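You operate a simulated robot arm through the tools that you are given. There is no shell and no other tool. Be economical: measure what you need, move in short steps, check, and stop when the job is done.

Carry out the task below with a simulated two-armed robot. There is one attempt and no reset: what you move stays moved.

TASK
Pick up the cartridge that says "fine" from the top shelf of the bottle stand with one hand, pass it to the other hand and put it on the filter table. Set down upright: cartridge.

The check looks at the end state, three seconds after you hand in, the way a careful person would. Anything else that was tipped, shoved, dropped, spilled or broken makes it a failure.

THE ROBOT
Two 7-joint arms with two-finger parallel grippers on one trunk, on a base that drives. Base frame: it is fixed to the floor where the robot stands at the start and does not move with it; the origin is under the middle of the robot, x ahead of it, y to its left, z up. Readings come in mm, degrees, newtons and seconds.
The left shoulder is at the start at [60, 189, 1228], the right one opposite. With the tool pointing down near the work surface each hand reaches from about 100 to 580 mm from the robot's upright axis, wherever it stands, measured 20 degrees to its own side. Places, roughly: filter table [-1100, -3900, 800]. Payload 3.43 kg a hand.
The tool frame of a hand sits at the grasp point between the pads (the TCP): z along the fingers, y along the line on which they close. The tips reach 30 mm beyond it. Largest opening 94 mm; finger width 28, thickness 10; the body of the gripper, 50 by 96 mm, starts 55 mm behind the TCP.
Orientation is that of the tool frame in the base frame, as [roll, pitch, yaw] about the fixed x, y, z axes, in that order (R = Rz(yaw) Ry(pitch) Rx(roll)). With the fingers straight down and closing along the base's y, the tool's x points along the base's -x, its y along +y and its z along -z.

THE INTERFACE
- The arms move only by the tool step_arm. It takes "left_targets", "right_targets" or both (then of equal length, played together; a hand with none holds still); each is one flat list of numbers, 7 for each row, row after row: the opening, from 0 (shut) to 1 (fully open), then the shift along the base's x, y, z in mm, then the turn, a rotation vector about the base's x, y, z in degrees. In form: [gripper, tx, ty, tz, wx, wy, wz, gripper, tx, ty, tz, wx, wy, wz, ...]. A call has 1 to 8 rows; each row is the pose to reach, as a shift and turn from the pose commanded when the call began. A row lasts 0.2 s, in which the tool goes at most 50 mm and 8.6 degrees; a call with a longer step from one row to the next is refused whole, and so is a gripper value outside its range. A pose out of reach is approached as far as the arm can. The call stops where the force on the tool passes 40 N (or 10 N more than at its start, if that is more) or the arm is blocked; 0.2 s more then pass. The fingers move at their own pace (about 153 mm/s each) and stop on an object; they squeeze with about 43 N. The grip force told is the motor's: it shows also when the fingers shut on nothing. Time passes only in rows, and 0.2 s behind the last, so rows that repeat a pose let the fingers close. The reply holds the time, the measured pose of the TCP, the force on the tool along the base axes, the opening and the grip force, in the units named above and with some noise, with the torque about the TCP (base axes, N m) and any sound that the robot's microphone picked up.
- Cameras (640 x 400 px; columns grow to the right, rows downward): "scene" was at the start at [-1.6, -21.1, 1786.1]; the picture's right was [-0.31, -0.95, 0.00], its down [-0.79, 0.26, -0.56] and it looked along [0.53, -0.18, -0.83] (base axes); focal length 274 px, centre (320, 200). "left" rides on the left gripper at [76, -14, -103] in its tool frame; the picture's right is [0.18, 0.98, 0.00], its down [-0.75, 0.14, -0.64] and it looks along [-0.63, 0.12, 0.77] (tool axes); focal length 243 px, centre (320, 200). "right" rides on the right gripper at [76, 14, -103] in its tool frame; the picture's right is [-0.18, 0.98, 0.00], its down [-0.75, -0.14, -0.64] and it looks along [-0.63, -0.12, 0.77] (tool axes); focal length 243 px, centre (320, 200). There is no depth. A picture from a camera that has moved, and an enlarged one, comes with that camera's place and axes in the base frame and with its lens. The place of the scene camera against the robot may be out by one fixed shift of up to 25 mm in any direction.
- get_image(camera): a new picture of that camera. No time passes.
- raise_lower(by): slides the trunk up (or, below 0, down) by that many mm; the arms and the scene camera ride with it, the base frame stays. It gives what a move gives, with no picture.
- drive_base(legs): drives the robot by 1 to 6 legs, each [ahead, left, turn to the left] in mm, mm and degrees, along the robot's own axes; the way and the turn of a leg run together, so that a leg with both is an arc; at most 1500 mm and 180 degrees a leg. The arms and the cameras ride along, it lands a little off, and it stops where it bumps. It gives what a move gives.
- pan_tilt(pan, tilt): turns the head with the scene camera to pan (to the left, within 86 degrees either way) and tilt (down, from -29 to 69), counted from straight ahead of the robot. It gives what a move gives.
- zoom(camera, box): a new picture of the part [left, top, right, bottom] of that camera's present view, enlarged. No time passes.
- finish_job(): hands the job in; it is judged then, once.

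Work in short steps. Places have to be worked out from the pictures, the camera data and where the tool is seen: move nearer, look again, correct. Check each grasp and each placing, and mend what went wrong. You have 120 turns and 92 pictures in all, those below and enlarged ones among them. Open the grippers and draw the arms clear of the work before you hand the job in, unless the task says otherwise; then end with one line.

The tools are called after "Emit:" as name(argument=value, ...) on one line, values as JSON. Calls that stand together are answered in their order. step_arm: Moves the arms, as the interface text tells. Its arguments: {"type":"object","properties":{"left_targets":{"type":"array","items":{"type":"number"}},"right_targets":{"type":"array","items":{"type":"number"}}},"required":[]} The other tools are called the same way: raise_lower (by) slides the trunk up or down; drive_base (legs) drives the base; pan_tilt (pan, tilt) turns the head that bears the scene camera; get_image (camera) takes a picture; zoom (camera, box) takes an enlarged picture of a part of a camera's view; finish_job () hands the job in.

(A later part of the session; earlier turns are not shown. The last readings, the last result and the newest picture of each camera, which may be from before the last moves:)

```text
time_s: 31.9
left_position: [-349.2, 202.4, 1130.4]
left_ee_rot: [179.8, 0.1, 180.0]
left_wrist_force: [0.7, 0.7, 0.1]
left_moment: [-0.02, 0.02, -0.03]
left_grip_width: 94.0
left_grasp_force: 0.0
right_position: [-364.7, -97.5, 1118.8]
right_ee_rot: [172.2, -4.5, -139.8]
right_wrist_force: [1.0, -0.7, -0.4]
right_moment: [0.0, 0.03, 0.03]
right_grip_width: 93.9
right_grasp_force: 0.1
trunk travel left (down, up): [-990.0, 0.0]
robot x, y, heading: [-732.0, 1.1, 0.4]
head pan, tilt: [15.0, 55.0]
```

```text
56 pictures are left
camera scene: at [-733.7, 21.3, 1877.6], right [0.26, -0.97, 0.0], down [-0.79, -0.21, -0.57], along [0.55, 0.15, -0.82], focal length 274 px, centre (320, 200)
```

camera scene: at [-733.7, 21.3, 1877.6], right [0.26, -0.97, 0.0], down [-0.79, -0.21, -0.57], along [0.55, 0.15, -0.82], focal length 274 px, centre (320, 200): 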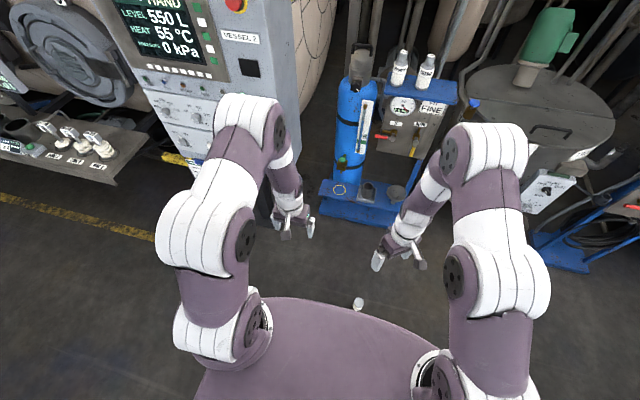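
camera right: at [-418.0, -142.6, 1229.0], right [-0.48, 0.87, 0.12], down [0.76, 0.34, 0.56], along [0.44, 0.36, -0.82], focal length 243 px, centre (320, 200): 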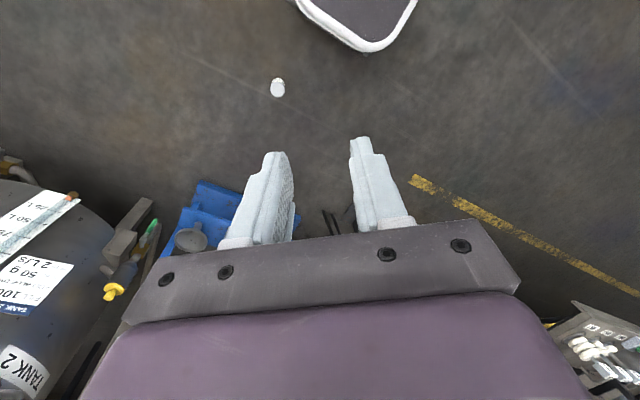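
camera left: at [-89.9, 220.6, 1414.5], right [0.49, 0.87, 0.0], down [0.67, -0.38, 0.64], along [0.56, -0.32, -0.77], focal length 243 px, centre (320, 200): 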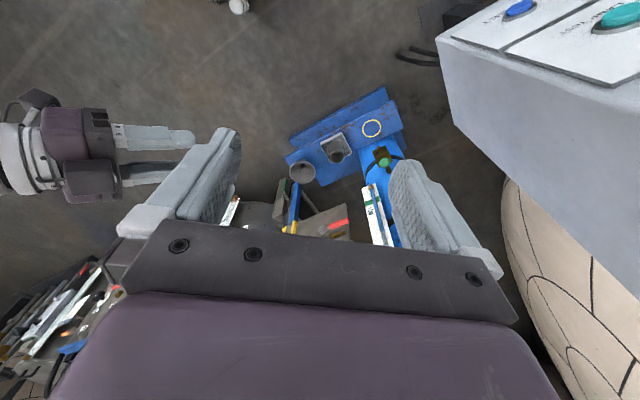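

Commanded pose is clean. I straighten the right tool to vertical, then yaw it back to 180°.

Emit:
step_arm(right_targets=[1, 15, 1, 0, -1.4, -4.2, 0, 1, 30, 2, 0, -2.9, -8.5, 0, 1, 30, 2, 0, -2.9, -8.5, 0])

Emit:
step_arm(right_targets=[1, 12, 0, 0, 0, 0, -5, 1, 24, 0, 0, 0, 0, -10, 1, 36, 0, 0, 0, 0, -15, 1, 48, 1, 0, 0, 0, -20, 1, 60, 1, 0, 0, 0, -25, 1, 72, 1, 0, 0, 0, -30, 1, 84, 1, 0, 0, 0, -35, 1, 96, 2, 0, 0, 0, -40])

Emit:
raise_lower(by=-700)

Emit:
get_image(camera="right")

```text
time_s: 32.7
left_position: [-349.7, 203.4, 1130.5]
left_ee_rot: [-179.9, 0.0, -179.8]
left_wrist_force: [0.0, -0.4, 0.2]
left_moment: [-0.01, -0.02, 0.0]
left_grip_width: 93.8
left_grasp_force: 0.1
right_position: [-353.2, -98.6, 1106.2]
right_ee_rot: [179.2, 1.6, -140.1]
right_wrist_force: [-1.1, 0.4, -0.3]
right_moment: [-0.01, 0.02, 0.02]
right_grip_width: 93.9
right_grasp_force: 0.1
right hand out of reach, approached as far as the arm can: row 1, 2
trunk travel left (down, up): [-990.0, 0.0]
robot x, y, heading: [-737.1, 2.8, 0.3]
head pan, tilt: [15.0, 55.0]
```

```text
time_s: 34.5
left_position: [-349.4, 203.1, 1130.4]
left_ee_rot: [-179.9, 0.0, -179.9]
left_wrist_force: [0.8, 0.3, -0.5]
left_moment: [-0.01, 0.01, 0.0]
left_grip_width: 94.2
left_grasp_force: 0.0
right_position: [-238.5, -93.3, 1119.1]
right_ee_rot: [-179.9, 0.0, 179.8]
right_wrist_force: [0.2, 0.1, 0.5]
right_moment: [-0.02, 0.04, 0.0]
right_grip_width: 94.0
right_grasp_force: 0.0
right hand out of reach, approached as far as the arm can: row 1, 2, 3, 4, 5
trunk travel left (down, up): [-990.0, 0.0]
robot x, y, heading: [-733.1, 2.6, 0.0]
head pan, tilt: [15.0, 55.0]
```

```text
refused: -700 is not a number from -400 to 400
```

```text
55 pictures are left
camera right: at [-315.8, -80.5, 1222.1], right [0.19, 0.98, 0.0], down [0.75, -0.14, 0.64], along [0.63, -0.12, -0.77], focal length 243 px, centre (320, 200)
```

right: 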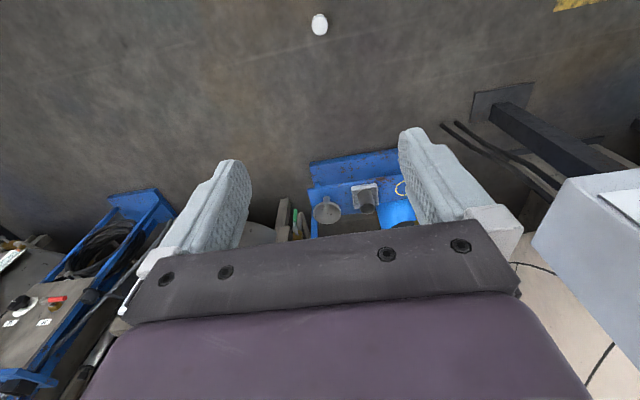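

Right TCP is directly above the cartridge (estimate [-239,-95]). I lower the trunk in two 400 mm steps and look.

Emit:
raise_lower(by=-400)

Emit:
raise_lower(by=-350)

Emit:
get_image(camera="right")

```text
time_s: 38.3
left_position: [-348.5, 203.3, 729.4]
left_ee_rot: [-179.9, -0.1, -179.9]
left_wrist_force: [-0.1, -0.1, -0.1]
left_moment: [-0.01, 0.0, 0.0]
left_grip_width: 93.9
left_grasp_force: 0.1
right_position: [-239.6, -94.0, 719.0]
right_ee_rot: [179.9, 0.1, 179.8]
right_wrist_force: [-0.4, -0.9, -0.1]
right_moment: [-0.02, 0.01, 0.01]
right_grip_width: 93.9
right_grasp_force: 0.0
trunk travel left (down, up): [-590.0, 400.0]
robot x, y, heading: [-733.8, -1.4, 0.1]
head pan, tilt: [15.0, 55.0]
```

```text
time_s: 41.8
left_position: [-350.0, 203.2, 380.2]
left_ee_rot: [-179.9, 0.0, -179.9]
left_wrist_force: [0.7, 1.7, -1.0]
left_moment: [-0.01, -0.02, 0.0]
left_grip_width: 94.0
left_grasp_force: 0.0
right_position: [-239.6, -92.9, 369.2]
right_ee_rot: [-180.0, 0.1, 179.8]
right_wrist_force: [0.1, 0.4, 0.0]
right_moment: [0.02, 0.01, 0.01]
right_grip_width: 93.8
right_grasp_force: 0.0
trunk travel left (down, up): [-240.0, 750.0]
robot x, y, heading: [-737.0, -0.2, 0.0]
head pan, tilt: [15.0, 55.0]
```

```text
54 pictures are left
camera right: at [-316.7, -80.4, 472.3], right [0.19, 0.98, 0.0], down [0.75, -0.14, 0.64], along [0.63, -0.12, -0.77], focal length 243 px, centre (320, 200)
```

right: 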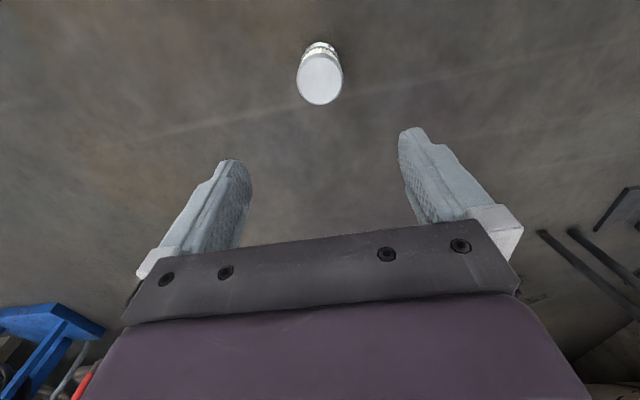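

Disc centre ≈[-237,-96,128]; TCP nearly over it. I lower 160 mm more, leaving the tips 40 mm above it, with a 3 mm correction.

Emit:
raise_lower(by=-160)

Emit:
step_arm(right_targets=[1, 2, -2, 0, 0, 0, 0, 1, 2, -2, 0, 0, 0, 0])

Emit:
get_image(camera="right")

```text
time_s: 43.6
left_position: [-348.8, 203.0, 221.6]
left_ee_rot: [-179.9, 0.0, -179.9]
left_wrist_force: [0.3, 0.2, 0.4]
left_moment: [-0.01, 0.03, -0.01]
left_grip_width: 94.1
left_grasp_force: 0.0
right_position: [-239.8, -93.2, 209.7]
right_ee_rot: [180.0, 0.1, 179.8]
right_wrist_force: [-0.9, 0.6, 0.1]
right_moment: [0.03, -0.01, 0.02]
right_grip_width: 94.0
right_grasp_force: 0.1
trunk travel left (down, up): [-80.0, 910.0]
robot x, y, heading: [-733.7, 2.7, 0.3]
head pan, tilt: [15.0, 55.0]
```

```text
time_s: 44.2
left_position: [-349.5, 202.4, 220.1]
left_ee_rot: [-179.9, 0.0, -179.9]
left_wrist_force: [0.0, -0.5, -0.4]
left_moment: [0.02, -0.04, -0.01]
left_grip_width: 94.0
left_grasp_force: 0.1
right_position: [-237.4, -95.3, 209.3]
right_ee_rot: [179.9, 0.1, 180.0]
right_wrist_force: [-1.1, -0.5, 0.5]
right_moment: [-0.03, 0.02, -0.01]
right_grip_width: 94.2
right_grasp_force: 0.1
trunk travel left (down, up): [-80.0, 910.0]
robot x, y, heading: [-732.8, -0.8, 0.3]
head pan, tilt: [15.0, 55.0]
```

```text
53 pictures are left
camera right: at [-315.0, -82.5, 311.9], right [0.19, 0.98, 0.0], down [0.75, -0.14, 0.64], along [0.63, -0.12, -0.77], focal length 243 px, centre (320, 200)
```

right: 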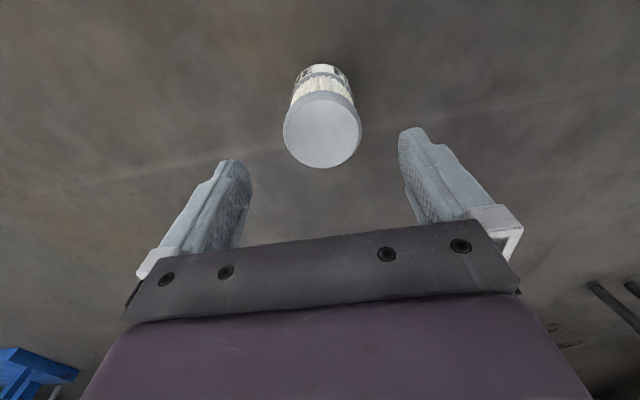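

Centre ≈[-233,-96]. I descend 120 mm straight to TCP z≈89 with a small correction, then check before closing.

Emit:
step_arm(right_targets=[1, 3, -1, -15, 0, 0, 0, 1, 3, -1, -40, 0, 0, 0, 1, 3, -1, -65, 0, 0, 0, 1, 3, -1, -90, 0, 0, 0, 1, 3, -1, -118, 0, 0, 0, 1, 3, -1, -118, 0, 0, 0])

Emit:
get_image(camera="right")

```text
time_s: 45.6
left_position: [-347.9, 203.2, 219.9]
left_ee_rot: [-179.9, 0.0, -179.8]
left_wrist_force: [0.6, 0.3, 0.7]
left_moment: [0.02, -0.04, -0.01]
left_grip_width: 94.3
left_grasp_force: 0.1
right_position: [-234.5, -96.5, 92.5]
right_ee_rot: [-179.9, 0.0, 179.9]
right_wrist_force: [-0.8, -0.2, -0.3]
right_moment: [0.02, 0.02, 0.02]
right_grip_width: 93.9
right_grasp_force: 0.1
trunk travel left (down, up): [-80.0, 910.0]
robot x, y, heading: [-732.6, -0.4, 0.2]
head pan, tilt: [15.0, 55.0]
```

```text
52 pictures are left
camera right: at [-311.4, -84.6, 195.8], right [0.19, 0.98, 0.0], down [0.75, -0.14, 0.64], along [0.63, -0.12, -0.77], focal length 243 px, centre (320, 200)
```

right: 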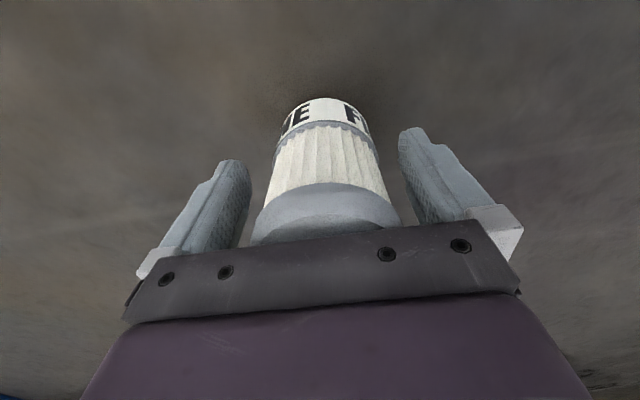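

Well between the fingers and centred. Closing.

Emit:
step_arm(right_targets=[0.7, 0, 0, 0, 0, 0, 0, 0.4, 0, 0, 0, 0, 0, 0, 0.3, 0, 0, 0, 0, 0, 0, 0.3, 0, 0, 0, 0, 0, 0])

Emit:
get_image(camera="right")

```text
time_s: 46.6
left_position: [-350.0, 203.0, 221.1]
left_ee_rot: [-179.9, 0.0, -179.8]
left_wrist_force: [-0.5, -0.8, -1.0]
left_moment: [0.0, 0.03, 0.03]
left_grip_width: 93.9
left_grasp_force: 0.0
right_position: [-234.6, -97.0, 92.6]
right_ee_rot: [180.0, 0.1, 179.8]
right_wrist_force: [-0.6, 1.3, 0.1]
right_moment: [0.06, -0.07, 0.0]
right_grip_width: 59.2
right_grasp_force: 43.3
trunk travel left (down, up): [-80.0, 910.0]
robot x, y, heading: [-737.0, 1.6, 0.1]
head pan, tilt: [15.0, 55.0]
```

```text
51 pictures are left
camera right: at [-311.4, -84.6, 196.1], right [0.19, 0.98, 0.0], down [0.75, -0.14, 0.64], along [0.63, -0.12, -0.77], focal length 243 px, centre (320, 200)
```

right: 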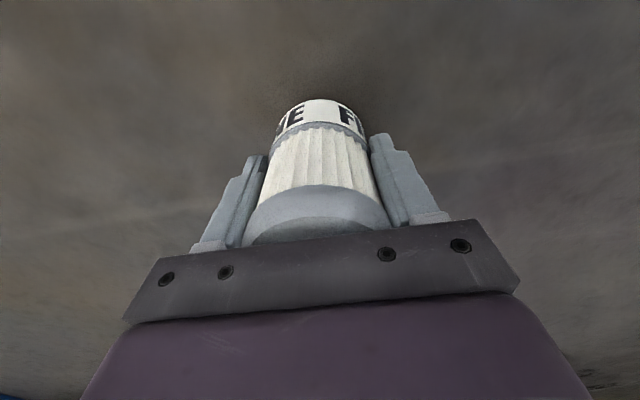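

Grip holds at 59 mm. I lift gently 60 mm with the arm, then raise the trunk 300 mm.

Emit:
step_arm(right_targets=[0.3, 0, 0, 4, 0, 0, 0, 0.3, 0, 0, 10, 0, 0, 0, 0.3, 0, 0, 20, 0, 0, 0, 0.3, 0, 0, 30, 0, 0, 0, 0.3, 0, 0, 42, 0, 0, 0, 0.3, 0, 0, 52, 0, 0, 0, 0.3, 0, 0, 60, 0, 0, 0, 0.3, 0, 0, 60, 0, 0, 0])

Emit:
raise_lower(by=300)

Emit:
get_image(camera="right")

```text
time_s: 48.4
left_position: [-349.7, 203.1, 220.2]
left_ee_rot: [-180.0, -0.1, -180.0]
left_wrist_force: [-0.6, -0.2, -1.1]
left_moment: [0.0, -0.01, -0.03]
left_grip_width: 94.0
left_grasp_force: 0.0
right_position: [-235.2, -96.8, 151.9]
right_ee_rot: [180.0, 0.2, 179.9]
right_wrist_force: [0.3, -0.6, -2.3]
right_moment: [-0.01, 0.0, 0.03]
right_grip_width: 58.8
right_grasp_force: 43.3
trunk travel left (down, up): [-80.0, 910.0]
robot x, y, heading: [-734.8, -2.4, 0.2]
head pan, tilt: [15.0, 55.0]
```

```text
time_s: 51.4
left_position: [-349.1, 203.1, 521.3]
left_ee_rot: [-179.9, -0.1, -179.9]
left_wrist_force: [-0.2, 0.5, 0.3]
left_moment: [-0.03, 0.03, 0.06]
left_grip_width: 94.0
left_grasp_force: 0.0
right_position: [-234.3, -97.5, 450.8]
right_ee_rot: [-179.9, 0.1, 179.9]
right_wrist_force: [0.6, -0.1, -1.1]
right_moment: [0.0, -0.02, 0.01]
right_grip_width: 58.8
right_grasp_force: 43.0
trunk travel left (down, up): [-380.0, 610.0]
robot x, y, heading: [-731.7, 3.1, -0.1]
head pan, tilt: [15.0, 55.0]
```

```text
50 pictures are left
camera right: at [-312.2, -83.6, 554.3], right [0.19, 0.98, 0.0], down [0.75, -0.14, 0.64], along [0.63, -0.12, -0.77], focal length 243 px, centre (320, 200)
```

right: 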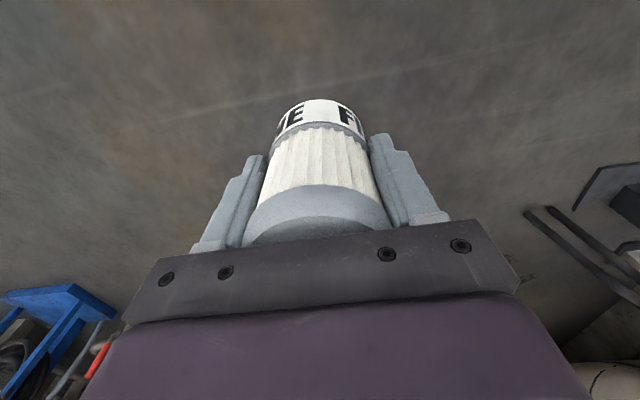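

Firm. I raise another 250 mm, then slowly turn the right tool forward-horizontal so the neck points ahead.

Emit:
raise_lower(by=250)

Emit:
step_arm(right_targets=[0.3, -2, 2, 2, 0, -3, 0, 0.3, -5, 5, 5, 0, -8, 0, 0.3, -9, 9, 9, 0, -14, 0, 0.3, -13, 13, 13, 0, -20, 0, 0.3, -17, 17, 17, 0, -26, 0, 0.3, -21, 21, 21, 0, -32, 0, 0.3, -25, 25, 25, 0, -38, 0, 0.3, -29, 29, 29, 0, -44, 0])

Emit:
step_arm(right_targets=[0.3, -4, 4, 4, 0, -6, 0, 0.3, -8, 8, 8, 0, -12, 0, 0.3, -12, 12, 12, 0, -18, 0, 0.3, -16, 16, 16, 0, -24, 0, 0.3, -20, 20, 20, 0, -30, 0, 0.3, -24, 24, 24, 0, -36, 0, 0.3, -28, 28, 28, 0, -42, 0, 0.3, -31, 31, 31, 0, -46, 0])

Emit:
get_image(camera="right")

Emit:
get_image(camera="scene")

```text
time_s: 54.0
left_position: [-347.6, 203.8, 770.6]
left_ee_rot: [-179.9, 0.0, -180.0]
left_wrist_force: [0.1, 0.6, -0.7]
left_moment: [-0.03, -0.01, 0.0]
left_grip_width: 93.8
left_grasp_force: 0.0
right_position: [-234.8, -96.1, 700.6]
right_ee_rot: [179.9, 0.1, 179.9]
right_wrist_force: [0.5, 0.3, -1.3]
right_moment: [0.0, -0.03, 0.04]
right_grip_width: 58.7
right_grasp_force: 42.9
trunk travel left (down, up): [-630.0, 360.0]
robot x, y, heading: [-733.0, 2.9, -0.0]
head pan, tilt: [15.0, 55.0]
```

```text
time_s: 55.8
left_position: [-349.2, 203.5, 770.0]
left_ee_rot: [-179.9, 0.0, -179.8]
left_wrist_force: [0.3, -0.4, 0.1]
left_moment: [0.04, 0.0, 0.01]
left_grip_width: 93.8
left_grasp_force: 0.0
right_position: [-265.0, -68.7, 731.5]
right_ee_rot: [180.0, 44.1, -180.0]
right_wrist_force: [0.2, 0.5, -2.3]
right_moment: [0.0, 0.01, 0.0]
right_grip_width: 59.1
right_grasp_force: 43.0
right hand out of reach, approached as far as the arm can: row 6, 7
trunk travel left (down, up): [-630.0, 360.0]
robot x, y, heading: [-735.1, -1.2, -0.1]
head pan, tilt: [15.0, 55.0]
```

```text
time_s: 57.6
left_position: [-349.2, 203.6, 770.7]
left_ee_rot: [-179.8, 0.0, -179.8]
left_wrist_force: [0.1, 0.4, 0.3]
left_moment: [0.02, 0.01, 0.02]
left_grip_width: 93.8
left_grasp_force: 0.0
right_position: [-169.6, -6.5, 757.3]
right_ee_rot: [179.6, 80.8, 179.7]
right_wrist_force: [0.3, -0.8, -1.0]
right_moment: [0.01, -0.01, 0.0]
right_grip_width: 59.0
right_grasp_force: 43.0
right hand out of reach, approached as far as the arm can: row 3, 4, 5, 6, 7, 8
trunk travel left (down, up): [-630.0, 360.0]
robot x, y, heading: [-734.1, 4.5, -0.0]
head pan, tilt: [15.0, 55.0]
```

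```text
49 pictures are left
camera right: at [-283.3, 6.5, 698.7], right [0.03, 0.98, 0.18], down [-0.51, -0.14, 0.85], along [0.86, -0.12, 0.5], focal length 243 px, centre (320, 200)
```

right: 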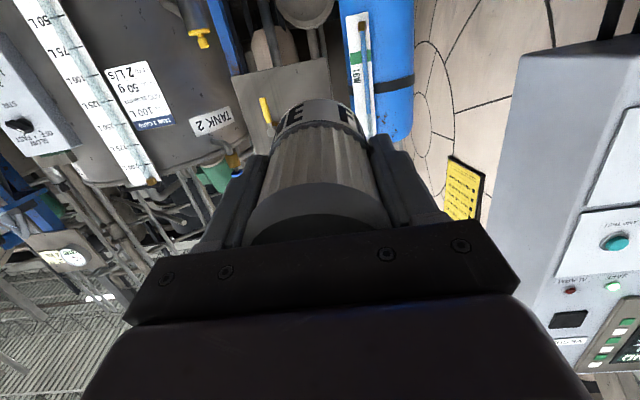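

```text
48 pictures are left
camera scene: at [-733.1, 21.7, 1517.6], right [0.26, -0.97, 0.0], down [-0.79, -0.21, -0.57], along [0.55, 0.15, -0.82], focal length 274 px, centre (320, 200)
```

scene: 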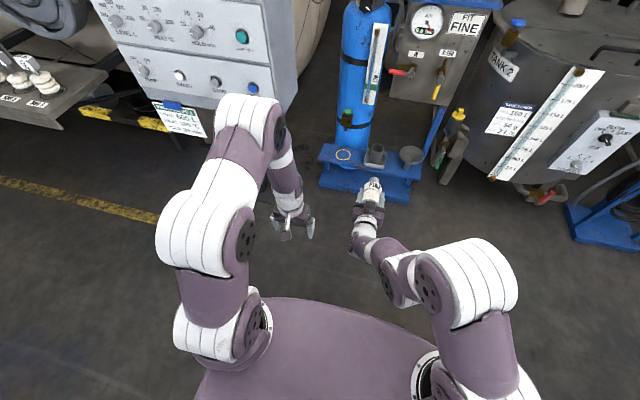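

Still gripped, but forward-horizontal near the centre was at the arm's limit. I swing the right hand back and yaw it 45° left so the neck points ahead-left, within the left hand's reach.

Emit:
step_arm(right_targets=[0.3, -10, -7, 3, 0, 0, 4, 0.3, -27, -19, 8, 0, 0, 10, 0.3, -45, -32, 13, 0, 0, 16, 0.3, -63, -45, 18, 0, 0, 22, 0.3, -81, -57, 22, 0, 0, 28, 0.3, -99, -70, 26, 0, 0, 34, 0.3, -117, -82, 30, 0, 0, 40, 0.3, -134, -94, 33, 0, 0, 45])

Emit:
get_image(camera="scene")

```text
time_s: 59.2
left_position: [-357.9, 204.2, 769.8]
left_ee_rot: [-179.9, -1.1, -180.0]
left_wrist_force: [0.0, -0.1, -3.2]
left_moment: [0.2, 0.0, 0.0]
left_grip_width: 93.6
left_grasp_force: 0.1
right_position: [-280.0, 133.5, 849.0]
right_ee_rot: [-176.9, 76.9, -146.4]
right_wrist_force: [-0.2, -0.9, 2.3]
right_moment: [0.01, 0.31, -0.02]
right_grip_width: 58.9
right_grasp_force: 42.7
right hand out of reach, approached as far as the arm can: row 1, 2, 3, 4, 5, 6, 7
trunk travel left (down, up): [-630.0, 360.0]
robot x, y, heading: [-731.9, -1.3, -0.2]
head pan, tilt: [15.0, 55.0]
stopped in row 7 (left hand): the force on the tool passed its limit at 110 N (the readings are from after the stop); the commanded pose is now the measured one
```

```text
47 pictures are left
camera scene: at [-734.9, 21.0, 1517.6], right [0.26, -0.97, 0.0], down [-0.79, -0.21, -0.57], along [0.55, 0.15, -0.82], focal length 274 px, centre (320, 200)
```

scene: 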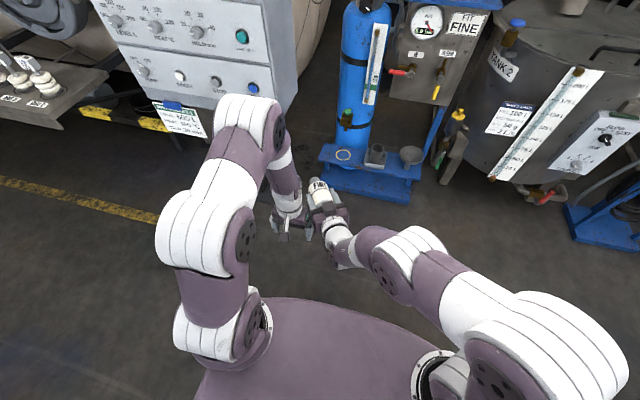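

The right hand wandered at its limit and touched the left hand; the cartridge is still gripped. I withdraw the left hand to the left first.

Emit:
step_arm(left_targets=[1, -3, 15, 0, 0, 0, 0, 1, -6, 35, 0, 0, 0, 0, 1, -10, 60, 0, 0, 0, 0, 1, -10, 90, 0, 0, 0, 0, 1, -10, 120, 0, 0, 0, 0])

Emit:
get_image(camera="right")

Emit:
get_image(camera="scene")

```text
time_s: 60.4
left_position: [-365.4, 323.4, 768.8]
left_ee_rot: [-179.9, -1.0, 179.8]
left_wrist_force: [-0.7, 0.9, 0.0]
left_moment: [-0.01, 0.01, -0.04]
left_grip_width: 93.8
left_grasp_force: 0.1
right_position: [-281.2, 134.4, 847.5]
right_ee_rot: [-176.6, 76.7, -146.1]
right_wrist_force: [-0.5, -0.1, -2.0]
right_moment: [-0.03, 0.03, 0.04]
right_grip_width: 59.0
right_grasp_force: 43.4
trunk travel left (down, up): [-630.0, 360.0]
robot x, y, heading: [-733.9, -2.4, 0.2]
head pan, tilt: [15.0, 55.0]
```

```text
46 pictures are left
camera right: at [-388.9, 84.7, 798.3], right [-0.47, 0.87, 0.17], down [-0.32, -0.34, 0.88], along [0.82, 0.36, 0.44], focal length 243 px, centre (320, 200)
```

right: 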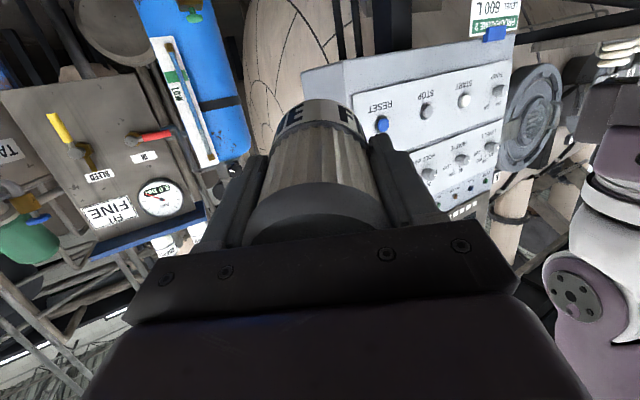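

```text
45 pictures are left
camera scene: at [-733.6, 22.6, 1517.6], right [0.26, -0.97, 0.0], down [-0.79, -0.21, -0.57], along [0.55, 0.15, -0.82], focal length 274 px, centre (320, 200)
```

scene: 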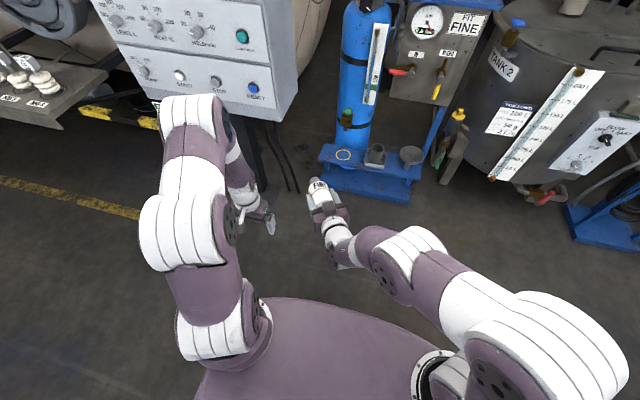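

Bottle is solid in the right grip, and its neck is at about [-223,173,830], right in the left hand's zone. I try to tip the right hand up ~15° so the cartridge is horizontal, in small steps.

Emit:
step_arm(right_targets=[0.3, 0, 0, 0, 1.1, -1.7, 0, 0.3, 0, 0, 0, 3.3, -5, 0, 0.3, 0, 0, 0, 5.6, -8.3, 0, 0.3, 0, 0, 0, 8.9, -13.3, 0, 0.3, 0, 0, 0, 8.9, -13.3, 0])

```text
time_s: 61.6
left_position: [-365.4, 323.5, 769.7]
left_ee_rot: [-179.9, -1.1, 179.9]
left_wrist_force: [-0.3, 0.2, 1.2]
left_moment: [0.01, -0.02, -0.04]
left_grip_width: 94.1
left_grasp_force: 0.2
right_position: [-220.7, 183.3, 851.6]
right_ee_rot: [3.0, 87.4, 33.6]
right_wrist_force: [0.3, -1.0, -1.6]
right_moment: [0.0, 0.02, -0.01]
right_grip_width: 58.9
right_grasp_force: 43.2
right hand out of reach, approached as far as the arm can: row 1, 2, 3, 4, 5
trunk travel left (down, up): [-630.0, 360.0]
robot x, y, heading: [-733.9, 4.0, 0.0]
head pan, tilt: [15.0, 55.0]
```

Now nearly horizontal but it slid forward (joint limit). I raise the hand relative to the shoulder, which should relax the wrist, and pull it back a little.

Emit:
step_arm(right_targets=[0.3, 0, 0, 10, 0, 0, 0, 0.3, 0, 0, 30, 0, 0, 0, 0.3, 0, 0, 55, 0, 0, 0, 0.3, -5, -5, 80, 0, 0, 0, 0.3, -15, -15, 105, 0, 0, 0, 0.3, -30, -30, 130, 0, 0, 0, 0.3, -45, -45, 140, 0, 0, 0, 0.3, -60, -60, 150, 0, 0, 0])

Emit:
get_image(camera="scene")

```text
time_s: 63.4
left_position: [-366.5, 321.6, 770.1]
left_ee_rot: [-179.9, -1.1, 180.0]
left_wrist_force: [-0.7, -0.3, -0.2]
left_moment: [0.05, 0.0, -0.04]
left_grip_width: 94.0
left_grasp_force: 0.2
right_position: [-269.1, 134.0, 1023.1]
right_ee_rot: [4.3, 87.7, 34.6]
right_wrist_force: [0.2, 0.6, -1.7]
right_moment: [-0.03, 0.01, -0.02]
right_grip_width: 58.8
right_grasp_force: 43.1
right hand out of reach, approached as far as the arm can: row 5, 6, 7, 8
trunk travel left (down, up): [-630.0, 360.0]
robot x, y, heading: [-736.4, 1.3, 0.1]
head pan, tilt: [15.0, 55.0]
```

```text
44 pictures are left
camera scene: at [-734.6, 20.8, 1517.6], right [0.26, -0.97, 0.0], down [-0.79, -0.21, -0.57], along [0.55, 0.15, -0.82], focal length 274 px, centre (320, 200)
```

scene: 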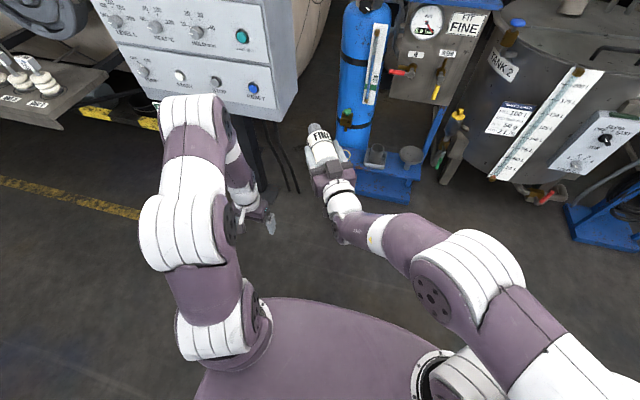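

Good: cartridge horizontal, neck centre ≈[-210,175,1027]. I raise the left hand beside it with matching yaw (+34.6°), well clear.

Emit:
step_arm(left_targets=[1, 0, 0, 40, 0, 1, 4.3, 1, 0, 0, 81, 0, 1, 8.6, 1, 0, 0, 122, 0, 1, 13, 1, 0, 0, 163, 0, 1, 17.3, 1, 0, 0, 204, 0, 1, 21.6, 1, 0, 0, 245, 0, 1, 26, 1, 0, 0, 286, 0, 1, 30.3, 1, 0, 0, 327, 0, 1, 34.6])

Emit:
get_image(camera="left")

```text
time_s: 65.2
left_position: [-380.3, 317.8, 1026.8]
left_ee_rot: [179.9, -1.6, -145.5]
left_wrist_force: [-0.5, 0.7, 0.3]
left_moment: [-0.03, 0.02, 0.03]
left_grip_width: 93.9
left_grasp_force: 0.2
left hand out of reach, approached as far as the arm can: row 7, 8
right_position: [-268.4, 134.4, 1021.6]
right_ee_rot: [4.2, 87.7, 34.6]
right_wrist_force: [0.2, 0.5, -1.5]
right_moment: [-0.02, 0.04, 0.02]
right_grip_width: 59.1
right_grasp_force: 43.6
trunk travel left (down, up): [-630.0, 360.0]
robot x, y, heading: [-733.7, 0.7, 0.2]
head pan, tilt: [15.0, 55.0]
```

```text
43 pictures are left
camera left: at [-433.3, 264.6, 1131.5], right [-0.71, 0.7, 0.01], down [0.56, 0.55, 0.62], along [0.43, 0.44, -0.78], focal length 243 px, centre (320, 200)
```

left: 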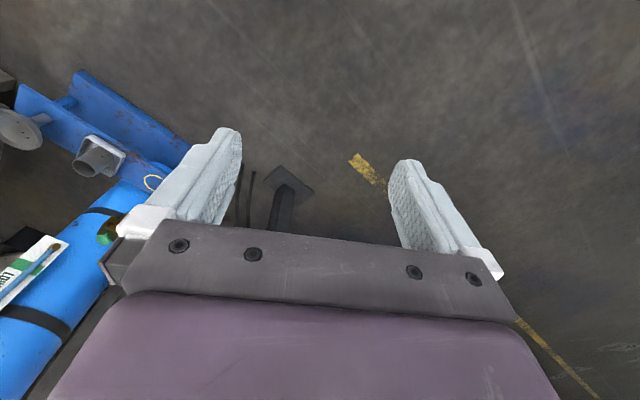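

The left arm can't get tool-down above the bottle at this height. Better: bring the left hand in from the left side, tool pointing right, and later roll it to stand the cartridge up. I yaw it -25° first.

Emit:
step_arm(left_targets=[1, 15, 8, -5, 0, 0, -6, 1, 30, 16, -10, 0, 0, -12, 1, 45, 24, -15, 0, 0, -18, 1, 60, 32, -20, 0, 0, -25])

Emit:
step_arm(left_targets=[1, 5, 0, 3, -7.9, -1.3, 0, 1, 10, 0, 6, -15.8, -2.7, 0, 1, 15, 0, 9, -23.6, -4, 0, 1, 20, 0, 12, -31.5, -5.3, 0, 1, 25, 0, 15, -39.4, -6.7, 0, 1, 30, 0, 18, -47.3, -8, 0, 1, 35, 0, 21, -55.2, -9.4, 0, 1, 40, 0, 24, -63, -10.7, 0])

Emit:
get_image(camera="left")

Emit:
get_image(camera="scene")

```text
time_s: 66.2
left_position: [-323.7, 349.4, 998.4]
left_ee_rot: [179.8, -2.1, -170.5]
left_wrist_force: [-0.8, 0.4, -0.6]
left_moment: [0.0, -0.01, 0.05]
left_grip_width: 94.0
left_grasp_force: 0.0
left hand out of reach, approached as far as the arm can: row 3, 4
right_position: [-267.7, 134.5, 1020.7]
right_ee_rot: [4.2, 87.9, 34.6]
right_wrist_force: [0.7, 0.2, -3.0]
right_moment: [0.01, 0.04, 0.01]
right_grip_width: 59.1
right_grasp_force: 42.7
trunk travel left (down, up): [-630.0, 360.0]
robot x, y, heading: [-734.5, 0.0, -0.0]
head pan, tilt: [15.0, 55.0]
```

```text
time_s: 68.0
left_position: [-356.1, 216.2, 880.4]
left_ee_rot: [-131.2, 0.6, -170.1]
left_wrist_force: [0.6, 0.3, 0.3]
left_moment: [0.0, -0.02, 0.01]
left_grip_width: 94.0
left_grasp_force: 0.0
left hand out of reach, approached as far as the arm can: row 1, 2, 3, 4, 5, 6, 7, 8
right_position: [-268.2, 133.6, 1022.1]
right_ee_rot: [4.2, 87.7, 34.6]
right_wrist_force: [0.1, -0.2, -1.4]
right_moment: [0.01, 0.02, -0.02]
right_grip_width: 58.8
right_grasp_force: 43.1
trunk travel left (down, up): [-630.0, 360.0]
robot x, y, heading: [-734.6, 4.5, -0.2]
head pan, tilt: [15.0, 55.0]
```

```text
42 pictures are left
camera left: at [-443.7, 269.1, 958.0], right [-0.29, 0.61, -0.74], down [0.64, 0.7, 0.32], along [0.71, -0.38, -0.59], focal length 243 px, centre (320, 200)
```

left: 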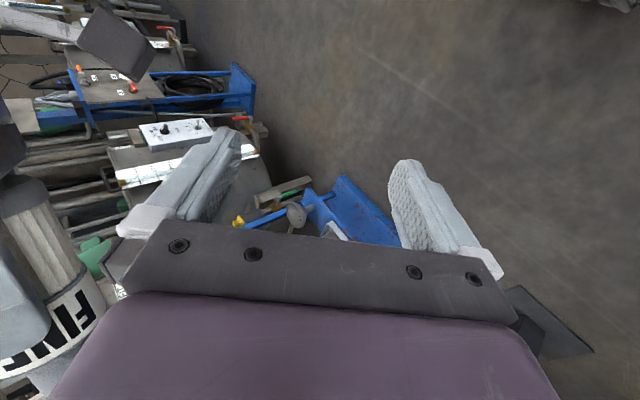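

```text
41 pictures are left
camera scene: at [-733.7, 21.6, 1517.6], right [0.26, -0.97, 0.0], down [-0.79, -0.21, -0.57], along [0.55, 0.15, -0.82], focal length 274 px, centre (320, 200)
```

scene: 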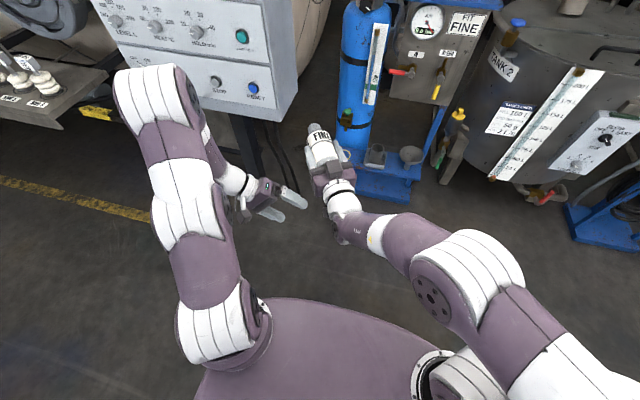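

The left drifted at its limit to [-356,216,880], tool 41° below horizontal. I move it outward to the left and up first, holding orientation.

Emit:
step_arm(left_targets=[1, 0, 25, 0, 0, 0, 0, 1, 5, 50, 5, 0, 0, 0, 1, 15, 80, 20, 0, 0, 0, 1, 30, 105, 45, 0, 0, 0, 1, 50, 125, 75, 0, 0, 0, 1, 70, 135, 110, 0, 0, 0, 1, 90, 140, 145, 0, 0, 0, 1, 100, 140, 180, 0, 0, 0])

Emit:
get_image(camera="scene")

```text
time_s: 69.8
left_position: [-303.7, 226.6, 905.8]
left_ee_rot: [-135.6, 2.7, -167.8]
left_wrist_force: [0.9, -0.7, 0.1]
left_moment: [0.06, 0.04, -0.01]
left_grip_width: 94.0
left_grasp_force: 0.0
left hand out of reach, approached as far as the arm can: row 1, 2, 3, 4, 5, 6, 7, 8
right_position: [-266.0, 132.8, 1022.9]
right_ee_rot: [8.4, 87.6, 38.8]
right_wrist_force: [0.5, -0.1, -1.9]
right_moment: [0.01, 0.0, 0.01]
right_grip_width: 59.1
right_grasp_force: 43.1
trunk travel left (down, up): [-630.0, 360.0]
robot x, y, heading: [-732.7, 2.1, 0.3]
head pan, tilt: [15.0, 55.0]
```

```text
40 pictures are left
camera scene: at [-732.0, 18.0, 1517.7], right [0.26, -0.97, 0.0], down [-0.79, -0.21, -0.57], along [0.55, 0.15, -0.82], focal length 274 px, centre (320, 200)
```

scene: 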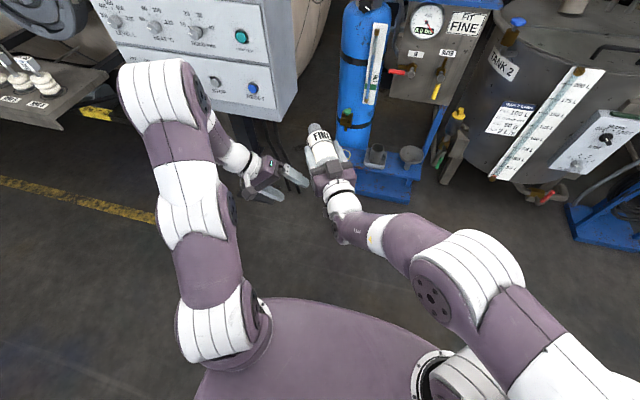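

The left elbow is getting near the control box. I back the base 200 mm for room, then return the left hand to tool-down, away to the left.

Emit:
drive_base(legs=[[-200, 0, 0]])

Emit:
step_arm(left_targets=[1, -6, 10, -16, 5.4, 1.2, 0, 1, -12, 20, -32, 10.8, 2.4, 0, 1, -18, 30, -48, 16.2, 3.6, 0, 1, -24, 40, -65, 21.5, 4.7, 0, 1, -30, 50, -81, 27, 5.9, 0, 1, -36, 60, -97, 32.4, 7, 0, 1, -42, 70, -113, 37.8, 8.2, 0, 1, -48, 80, -130, 43, 9.3, 0])

Emit:
get_image(camera="scene")

```text
time_s: 71.4
left_position: [-505.4, 226.5, 906.1]
left_ee_rot: [-135.3, 2.8, -167.7]
left_wrist_force: [0.5, -0.6, 0.5]
left_moment: [0.03, 0.02, 0.01]
left_grip_width: 93.6
left_grasp_force: 0.0
right_position: [-470.0, 133.5, 1023.2]
right_ee_rot: [3.5, 87.8, 33.9]
right_wrist_force: [-0.2, 0.8, -0.6]
right_moment: [-0.02, 0.05, 0.03]
right_grip_width: 58.8
right_grasp_force: 43.5
trunk travel left (down, up): [-630.0, 360.0]
robot x, y, heading: [-933.8, 1.1, -0.2]
head pan, tilt: [15.0, 55.0]
```

```text
time_s: 73.2
left_position: [-552.7, 306.2, 776.4]
left_ee_rot: [-179.4, 2.0, -169.7]
left_wrist_force: [0.3, 0.0, 0.0]
left_moment: [0.0, 0.01, -0.01]
left_grip_width: 93.8
left_grasp_force: 0.0
right_position: [-470.2, 133.1, 1022.8]
right_ee_rot: [4.2, 87.8, 34.4]
right_wrist_force: [-0.3, -0.4, -1.7]
right_moment: [-0.01, 0.03, -0.02]
right_grip_width: 59.1
right_grasp_force: 43.8
trunk travel left (down, up): [-630.0, 360.0]
robot x, y, heading: [-931.8, 2.9, 0.2]
head pan, tilt: [15.0, 55.0]
```

```text
39 pictures are left
camera scene: at [-934.9, 21.8, 1517.6], right [0.26, -0.97, 0.0], down [-0.79, -0.21, -0.57], along [0.55, 0.15, -0.82], focal length 274 px, centre (320, 200)
```

scene: 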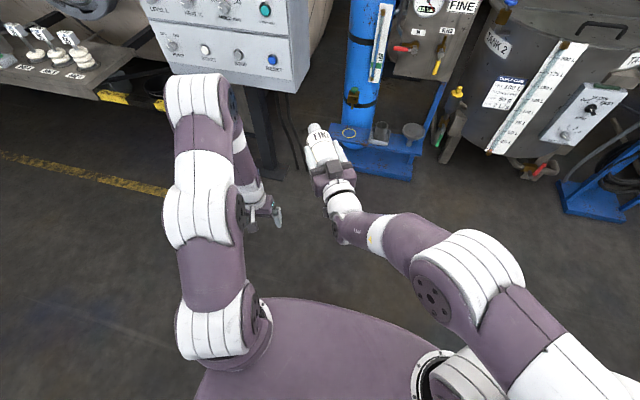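

Left is clean again. I lower the right hand ~80 mm (with slight outward motion) so the left can come over the neck.

Emit:
step_arm(right_targets=[0.3, 3, 2, -8, 0, 0, 0, 0.3, 8, 5, -22, 0, 0, 0, 0.3, 14, 9, -38, 0, 0, 0, 0.3, 20, 13, -54, 0, 0, 0, 0.3, 26, 17, -70, 0, 0, 0, 0.3, 30, 20, -82, 0, 0, 0, 0.3, 30, 20, -82, 0, 0, 0])

Emit:
step_arm(left_targets=[1, 8, 0, 30, 0, 0, 3, 1, 16, 0, 60, 0, 0, 6, 1, 24, 0, 90, 0, 0, 9, 1, 32, 0, 120, 0, 0, 12, 1, 40, 0, 150, 0, 0, 15, 1, 50, 0, 180, 0, 0, 18, 1, 65, 0, 205, 0, 0, 21, 1, 80, 0, 230, 0, 0, 24])

Emit:
get_image(camera="left")

```text
time_s: 74.8
left_position: [-553.3, 306.7, 775.2]
left_ee_rot: [-179.4, 1.9, -169.7]
left_wrist_force: [0.3, -0.7, -0.4]
left_moment: [-0.01, 0.05, 0.02]
left_grip_width: 94.0
left_grasp_force: 0.1
right_position: [-429.4, 168.3, 946.2]
right_ee_rot: [4.6, 87.8, 34.7]
right_wrist_force: [0.3, 0.3, -2.4]
right_moment: [-0.01, 0.01, 0.0]
right_grip_width: 58.6
right_grasp_force: 43.4
right hand out of reach, approached as far as the arm can: row 2, 3, 4, 5, 6, 7
trunk travel left (down, up): [-630.0, 360.0]
robot x, y, heading: [-933.9, 2.0, 0.1]
head pan, tilt: [15.0, 55.0]
```

```text
time_s: 76.6
left_position: [-473.4, 307.1, 1004.8]
left_ee_rot: [-179.4, 1.8, -145.7]
left_wrist_force: [0.0, 0.9, 0.8]
left_moment: [0.02, -0.02, 0.02]
left_grip_width: 93.8
left_grasp_force: 0.0
right_position: [-429.5, 169.2, 946.8]
right_ee_rot: [5.0, 87.9, 35.0]
right_wrist_force: [1.0, -0.3, -1.5]
right_moment: [-0.07, 0.06, 0.0]
right_grip_width: 58.9
right_grasp_force: 43.0
trunk travel left (down, up): [-630.0, 360.0]
robot x, y, heading: [-936.6, 3.9, -0.1]
head pan, tilt: [15.0, 55.0]
```

```text
38 pictures are left
camera left: at [-531.7, 251.3, 1106.3], right [-0.71, 0.71, -0.02], down [0.52, 0.54, 0.67], along [0.48, 0.46, -0.75], focal length 243 px, centre (320, 200)
```

left: 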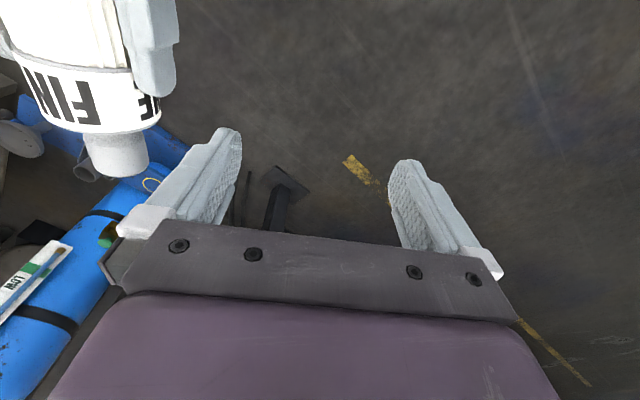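

Neck centre ≈[-364,206,950]. I move the left hand over the neck at z≈1028 with yaw matched to the bottle axis (~30°).

Emit:
step_arm(left_targets=[1, 10, 0, 23, 0, 0, -1, 1, 35, -10, 25, 0, 0, -2, 1, 60, -35, 25, 0, 0, -3, 1, 80, -60, 25, 0, 0, -4, 1, 95, -82, 25, 0, 0, -4, 1, 108, -101, 25, 0, 0, -4, 1, 108, -101, 25, 0, 0, -4])

Emit:
get_image(camera="left")

```text
time_s: 77.7
left_position: [-427.8, 243.6, 987.4]
left_ee_rot: [179.9, 2.0, -149.7]
left_wrist_force: [-9.4, 21.4, 0.4]
left_moment: [0.63, 0.3, -0.16]
left_grip_width: 80.1
left_grasp_force: 0.0
left hand out of reach, approached as far as the arm can: row 1, 2, 3, 4, 5
right_position: [-426.7, 160.0, 940.6]
right_ee_rot: [24.2, 88.6, 53.0]
right_wrist_force: [10.6, -21.2, -1.6]
right_moment: [0.32, 0.17, -0.64]
right_grip_width: 58.9
right_grasp_force: 43.1
trunk travel left (down, up): [-630.0, 360.0]
robot x, y, heading: [-938.0, -0.4, 0.2]
head pan, tilt: [15.0, 55.0]
stopped in row 5 (right hand): the force on the tool passed its limit at 47 N (the readings are from after the stop); the commanded pose is now the measured one
```

```text
37 pictures are left
camera left: at [-489.3, 192.5, 1087.1], right [-0.66, 0.75, -0.01], down [0.56, 0.49, 0.67], along [0.51, 0.43, -0.75], focal length 243 px, centre (320, 200)
```

left: 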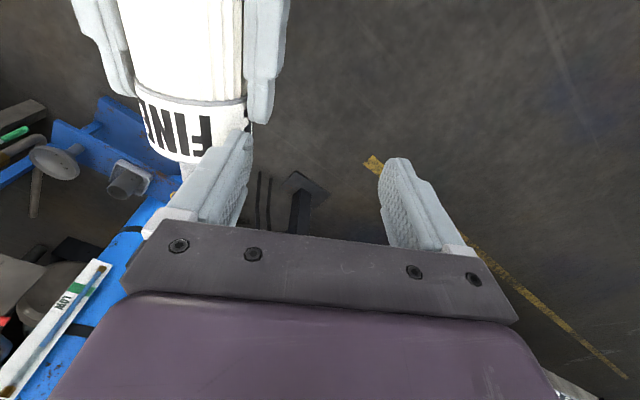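

The left touched the right finger because it can't get that high there. I back the left off, then lower the right hand further (letting it slide outward) so the left has height to spare.

Emit:
step_arm(left_targets=[1, -8, 12, 0, 0, 0, 0, 1, -18, 30, 0, 0, 0, 0, 1, -28, 50, 0, 0, 0, 0, 1, -40, 75, 0, 0, 0, 0, 1, -40, 100, 0, 0, 0, 0])

Emit:
step_arm(right_targets=[0.3, 0, 0, -10, 0, 0, 0, 0.3, 3, 2, -25, 0, 0, 0, 0.3, 8, 5, -40, 0, 0, 0, 0.3, 13, 8, -55, 0, 0, 0, 0.3, 18, 11, -70, 0, 0, 0, 0.3, 22, 14, -80, 0, 0, 0, 0.3, 22, 14, -80, 0, 0, 0])

Emit:
get_image(camera="left")

```text
time_s: 78.9
left_position: [-467.3, 346.3, 986.2]
left_ee_rot: [-179.7, 2.0, -149.6]
left_wrist_force: [0.6, 0.5, 0.1]
left_moment: [-0.01, -0.01, 0.0]
left_grip_width: 93.9
left_grasp_force: 0.0
right_position: [-427.6, 162.6, 942.0]
right_ee_rot: [15.6, 88.5, 44.8]
right_wrist_force: [0.2, -1.0, -0.8]
right_moment: [0.01, 0.01, -0.02]
right_grip_width: 58.7
right_grasp_force: 42.8
trunk travel left (down, up): [-630.0, 360.0]
robot x, y, heading: [-938.8, 3.1, -0.3]
head pan, tilt: [15.0, 55.0]
```

```text
time_s: 80.5
left_position: [-466.8, 345.6, 985.8]
left_ee_rot: [-179.7, 2.1, -149.6]
left_wrist_force: [-0.6, -0.1, -0.3]
left_moment: [0.02, 0.01, 0.01]
left_grip_width: 94.1
left_grasp_force: 0.0
right_position: [-405.7, 176.3, 861.8]
right_ee_rot: [16.2, 88.7, 45.4]
right_wrist_force: [0.5, 0.2, -1.0]
right_moment: [0.02, 0.01, -0.03]
right_grip_width: 59.0
right_grasp_force: 43.1
trunk travel left (down, up): [-630.0, 360.0]
robot x, y, heading: [-938.7, 1.7, -0.0]
head pan, tilt: [15.0, 55.0]
```

```text
36 pictures are left
camera left: at [-529.1, 292.6, 1087.1], right [-0.66, 0.75, -0.01], down [0.56, 0.49, 0.67], along [0.51, 0.43, -0.74], focal length 243 px, centre (320, 200)
```

left: 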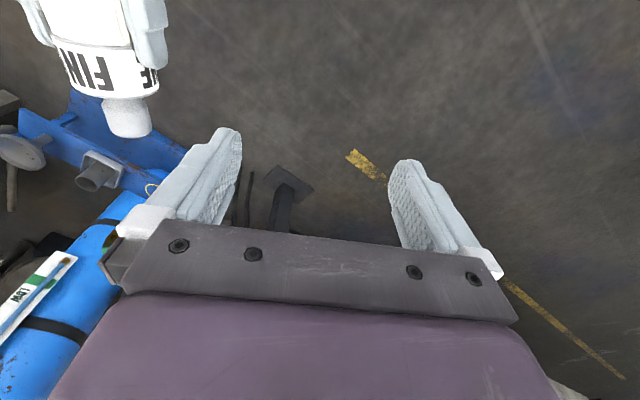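

The right followed exactly this time; neck ≈[-340,212,863]. I try pulling it back 40 mm toward the robot to ease the left's reach.

Emit:
step_arm(right_targets=[0.3, -6, -4, 0, 0, 0, 0, 0.3, -15, -9, 0, 0, 0, 0, 0.3, -26, -15, 0, 0, 0, 0, 0.3, -35, -20, 0, 0, 0, 0])

Emit:
step_arm(left_targets=[1, 15, -10, -5, 0, 0, 0, 1, 35, -30, -15, 0, 0, 0, 1, 55, -50, -25, 0, 0, 0])

```text
time_s: 81.5
left_position: [-467.5, 345.6, 987.0]
left_ee_rot: [-179.6, 2.0, -149.6]
left_wrist_force: [0.4, 0.2, -0.2]
left_moment: [0.0, -0.02, -0.03]
left_grip_width: 93.8
left_grasp_force: 0.0
right_position: [-416.4, 172.0, 861.7]
right_ee_rot: [16.9, 88.6, 46.2]
right_wrist_force: [0.1, 0.6, -1.1]
right_moment: [0.0, 0.0, 0.01]
right_grip_width: 58.6
right_grasp_force: 43.1
right hand out of reach, approached as far as the arm can: row 2, 3, 4
trunk travel left (down, up): [-630.0, 360.0]
robot x, y, heading: [-941.0, 0.3, -0.1]
head pan, tilt: [15.0, 55.0]
```

```text
time_s: 82.3
left_position: [-410.8, 294.0, 960.6]
left_ee_rot: [-179.8, 1.9, -149.6]
left_wrist_force: [0.1, 1.1, 0.6]
left_moment: [0.01, 0.01, 0.04]
left_grip_width: 94.2
left_grasp_force: 0.1
right_position: [-414.2, 171.8, 862.7]
right_ee_rot: [18.9, 88.5, 48.1]
right_wrist_force: [0.4, -0.1, -1.2]
right_moment: [-0.02, 0.02, 0.03]
right_grip_width: 58.8
right_grasp_force: 42.6
trunk travel left (down, up): [-630.0, 360.0]
robot x, y, heading: [-936.6, 2.3, 0.3]
head pan, tilt: [15.0, 55.0]
```

Both fine. Neck now ≈[-351,207,864]. I move the left over it at z≈952.

Emit:
step_arm(left_targets=[1, 18, -25, -2, 0, 0, 0, 1, 38, -52, -5, 0, 0, 0, 1, 60, -87, -8, 0, 0, 0, 1, 60, -87, -8, 0, 0, 0])

Emit:
get_image(camera="left")

```text
time_s: 83.3
left_position: [-374.0, 205.1, 936.3]
left_ee_rot: [-179.7, 2.1, -149.7]
left_wrist_force: [0.1, 0.5, -0.7]
left_moment: [-0.01, -0.01, -0.02]
left_grip_width: 94.0
left_grasp_force: 0.1
left hand out of reach, approached as far as the arm can: row 1, 2, 3, 4
right_position: [-417.0, 172.5, 861.9]
right_ee_rot: [15.5, 88.6, 44.7]
right_wrist_force: [-0.2, 0.3, -1.6]
right_moment: [0.0, 0.01, 0.01]
right_grip_width: 58.9
right_grasp_force: 43.3
trunk travel left (down, up): [-630.0, 360.0]
robot x, y, heading: [-937.9, 5.3, 0.0]
head pan, tilt: [15.0, 55.0]
```

```text
35 pictures are left
camera left: at [-436.1, 152.8, 1036.7], right [-0.66, 0.75, -0.01], down [0.56, 0.49, 0.67], along [0.51, 0.43, -0.74], focal length 243 px, centre (320, 200)
```

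left: 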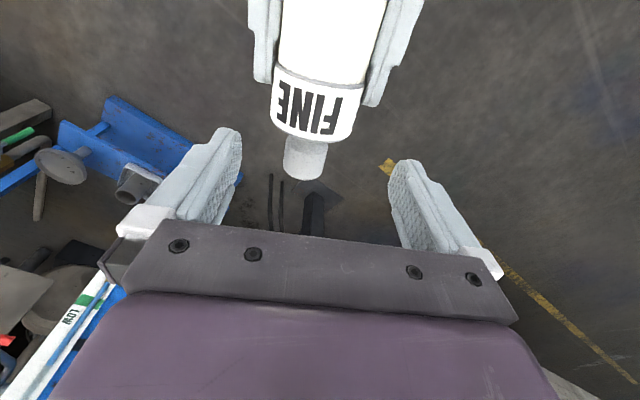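

The left gripper straddles the cartridge line; neck ≈[-347,212,864]. I descend diagonally onto the neck.

Emit:
step_arm(left_targets=[1, 7, 5, -10, 0, 0, 0, 1, 14, 7, -25, 0, 0, 0, 1, 20, 8, -40, 0, 0, 0, 1, 25, 8, -55, 0, 0, 0, 1, 27, 8, -72, 0, 0, 0, 1, 27, 8, -72, 0, 0, 0])

Emit:
get_image(camera="left")

```text
time_s: 84.7
left_position: [-347.2, 213.6, 865.2]
left_ee_rot: [-179.7, 1.9, -149.6]
left_wrist_force: [0.4, -0.4, 0.1]
left_moment: [-0.01, 0.0, 0.04]
left_grip_width: 94.0
left_grasp_force: 0.1
right_position: [-416.9, 171.1, 862.2]
right_ee_rot: [16.7, 88.6, 46.0]
right_wrist_force: [0.2, 0.3, -1.9]
right_moment: [-0.04, 0.05, -0.02]
right_grip_width: 58.8
right_grasp_force: 43.3
trunk travel left (down, up): [-630.0, 360.0]
robot x, y, heading: [-936.7, -0.4, 0.0]
head pan, tilt: [15.0, 55.0]
```

```text
34 pictures are left
camera left: at [-409.0, 161.8, 965.3], right [-0.66, 0.75, -0.01], down [0.56, 0.49, 0.67], along [0.51, 0.43, -0.74], focal length 243 px, centre (320, 200)
```

left: 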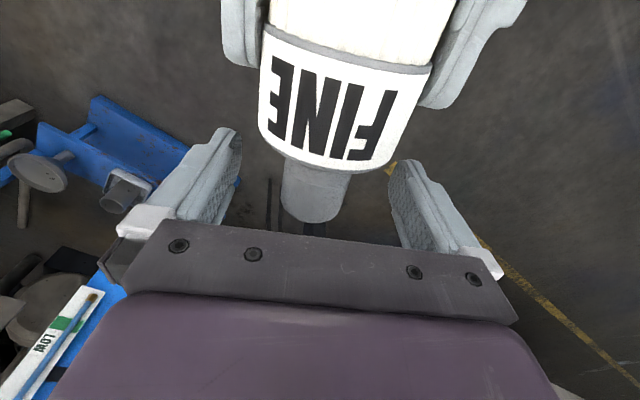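

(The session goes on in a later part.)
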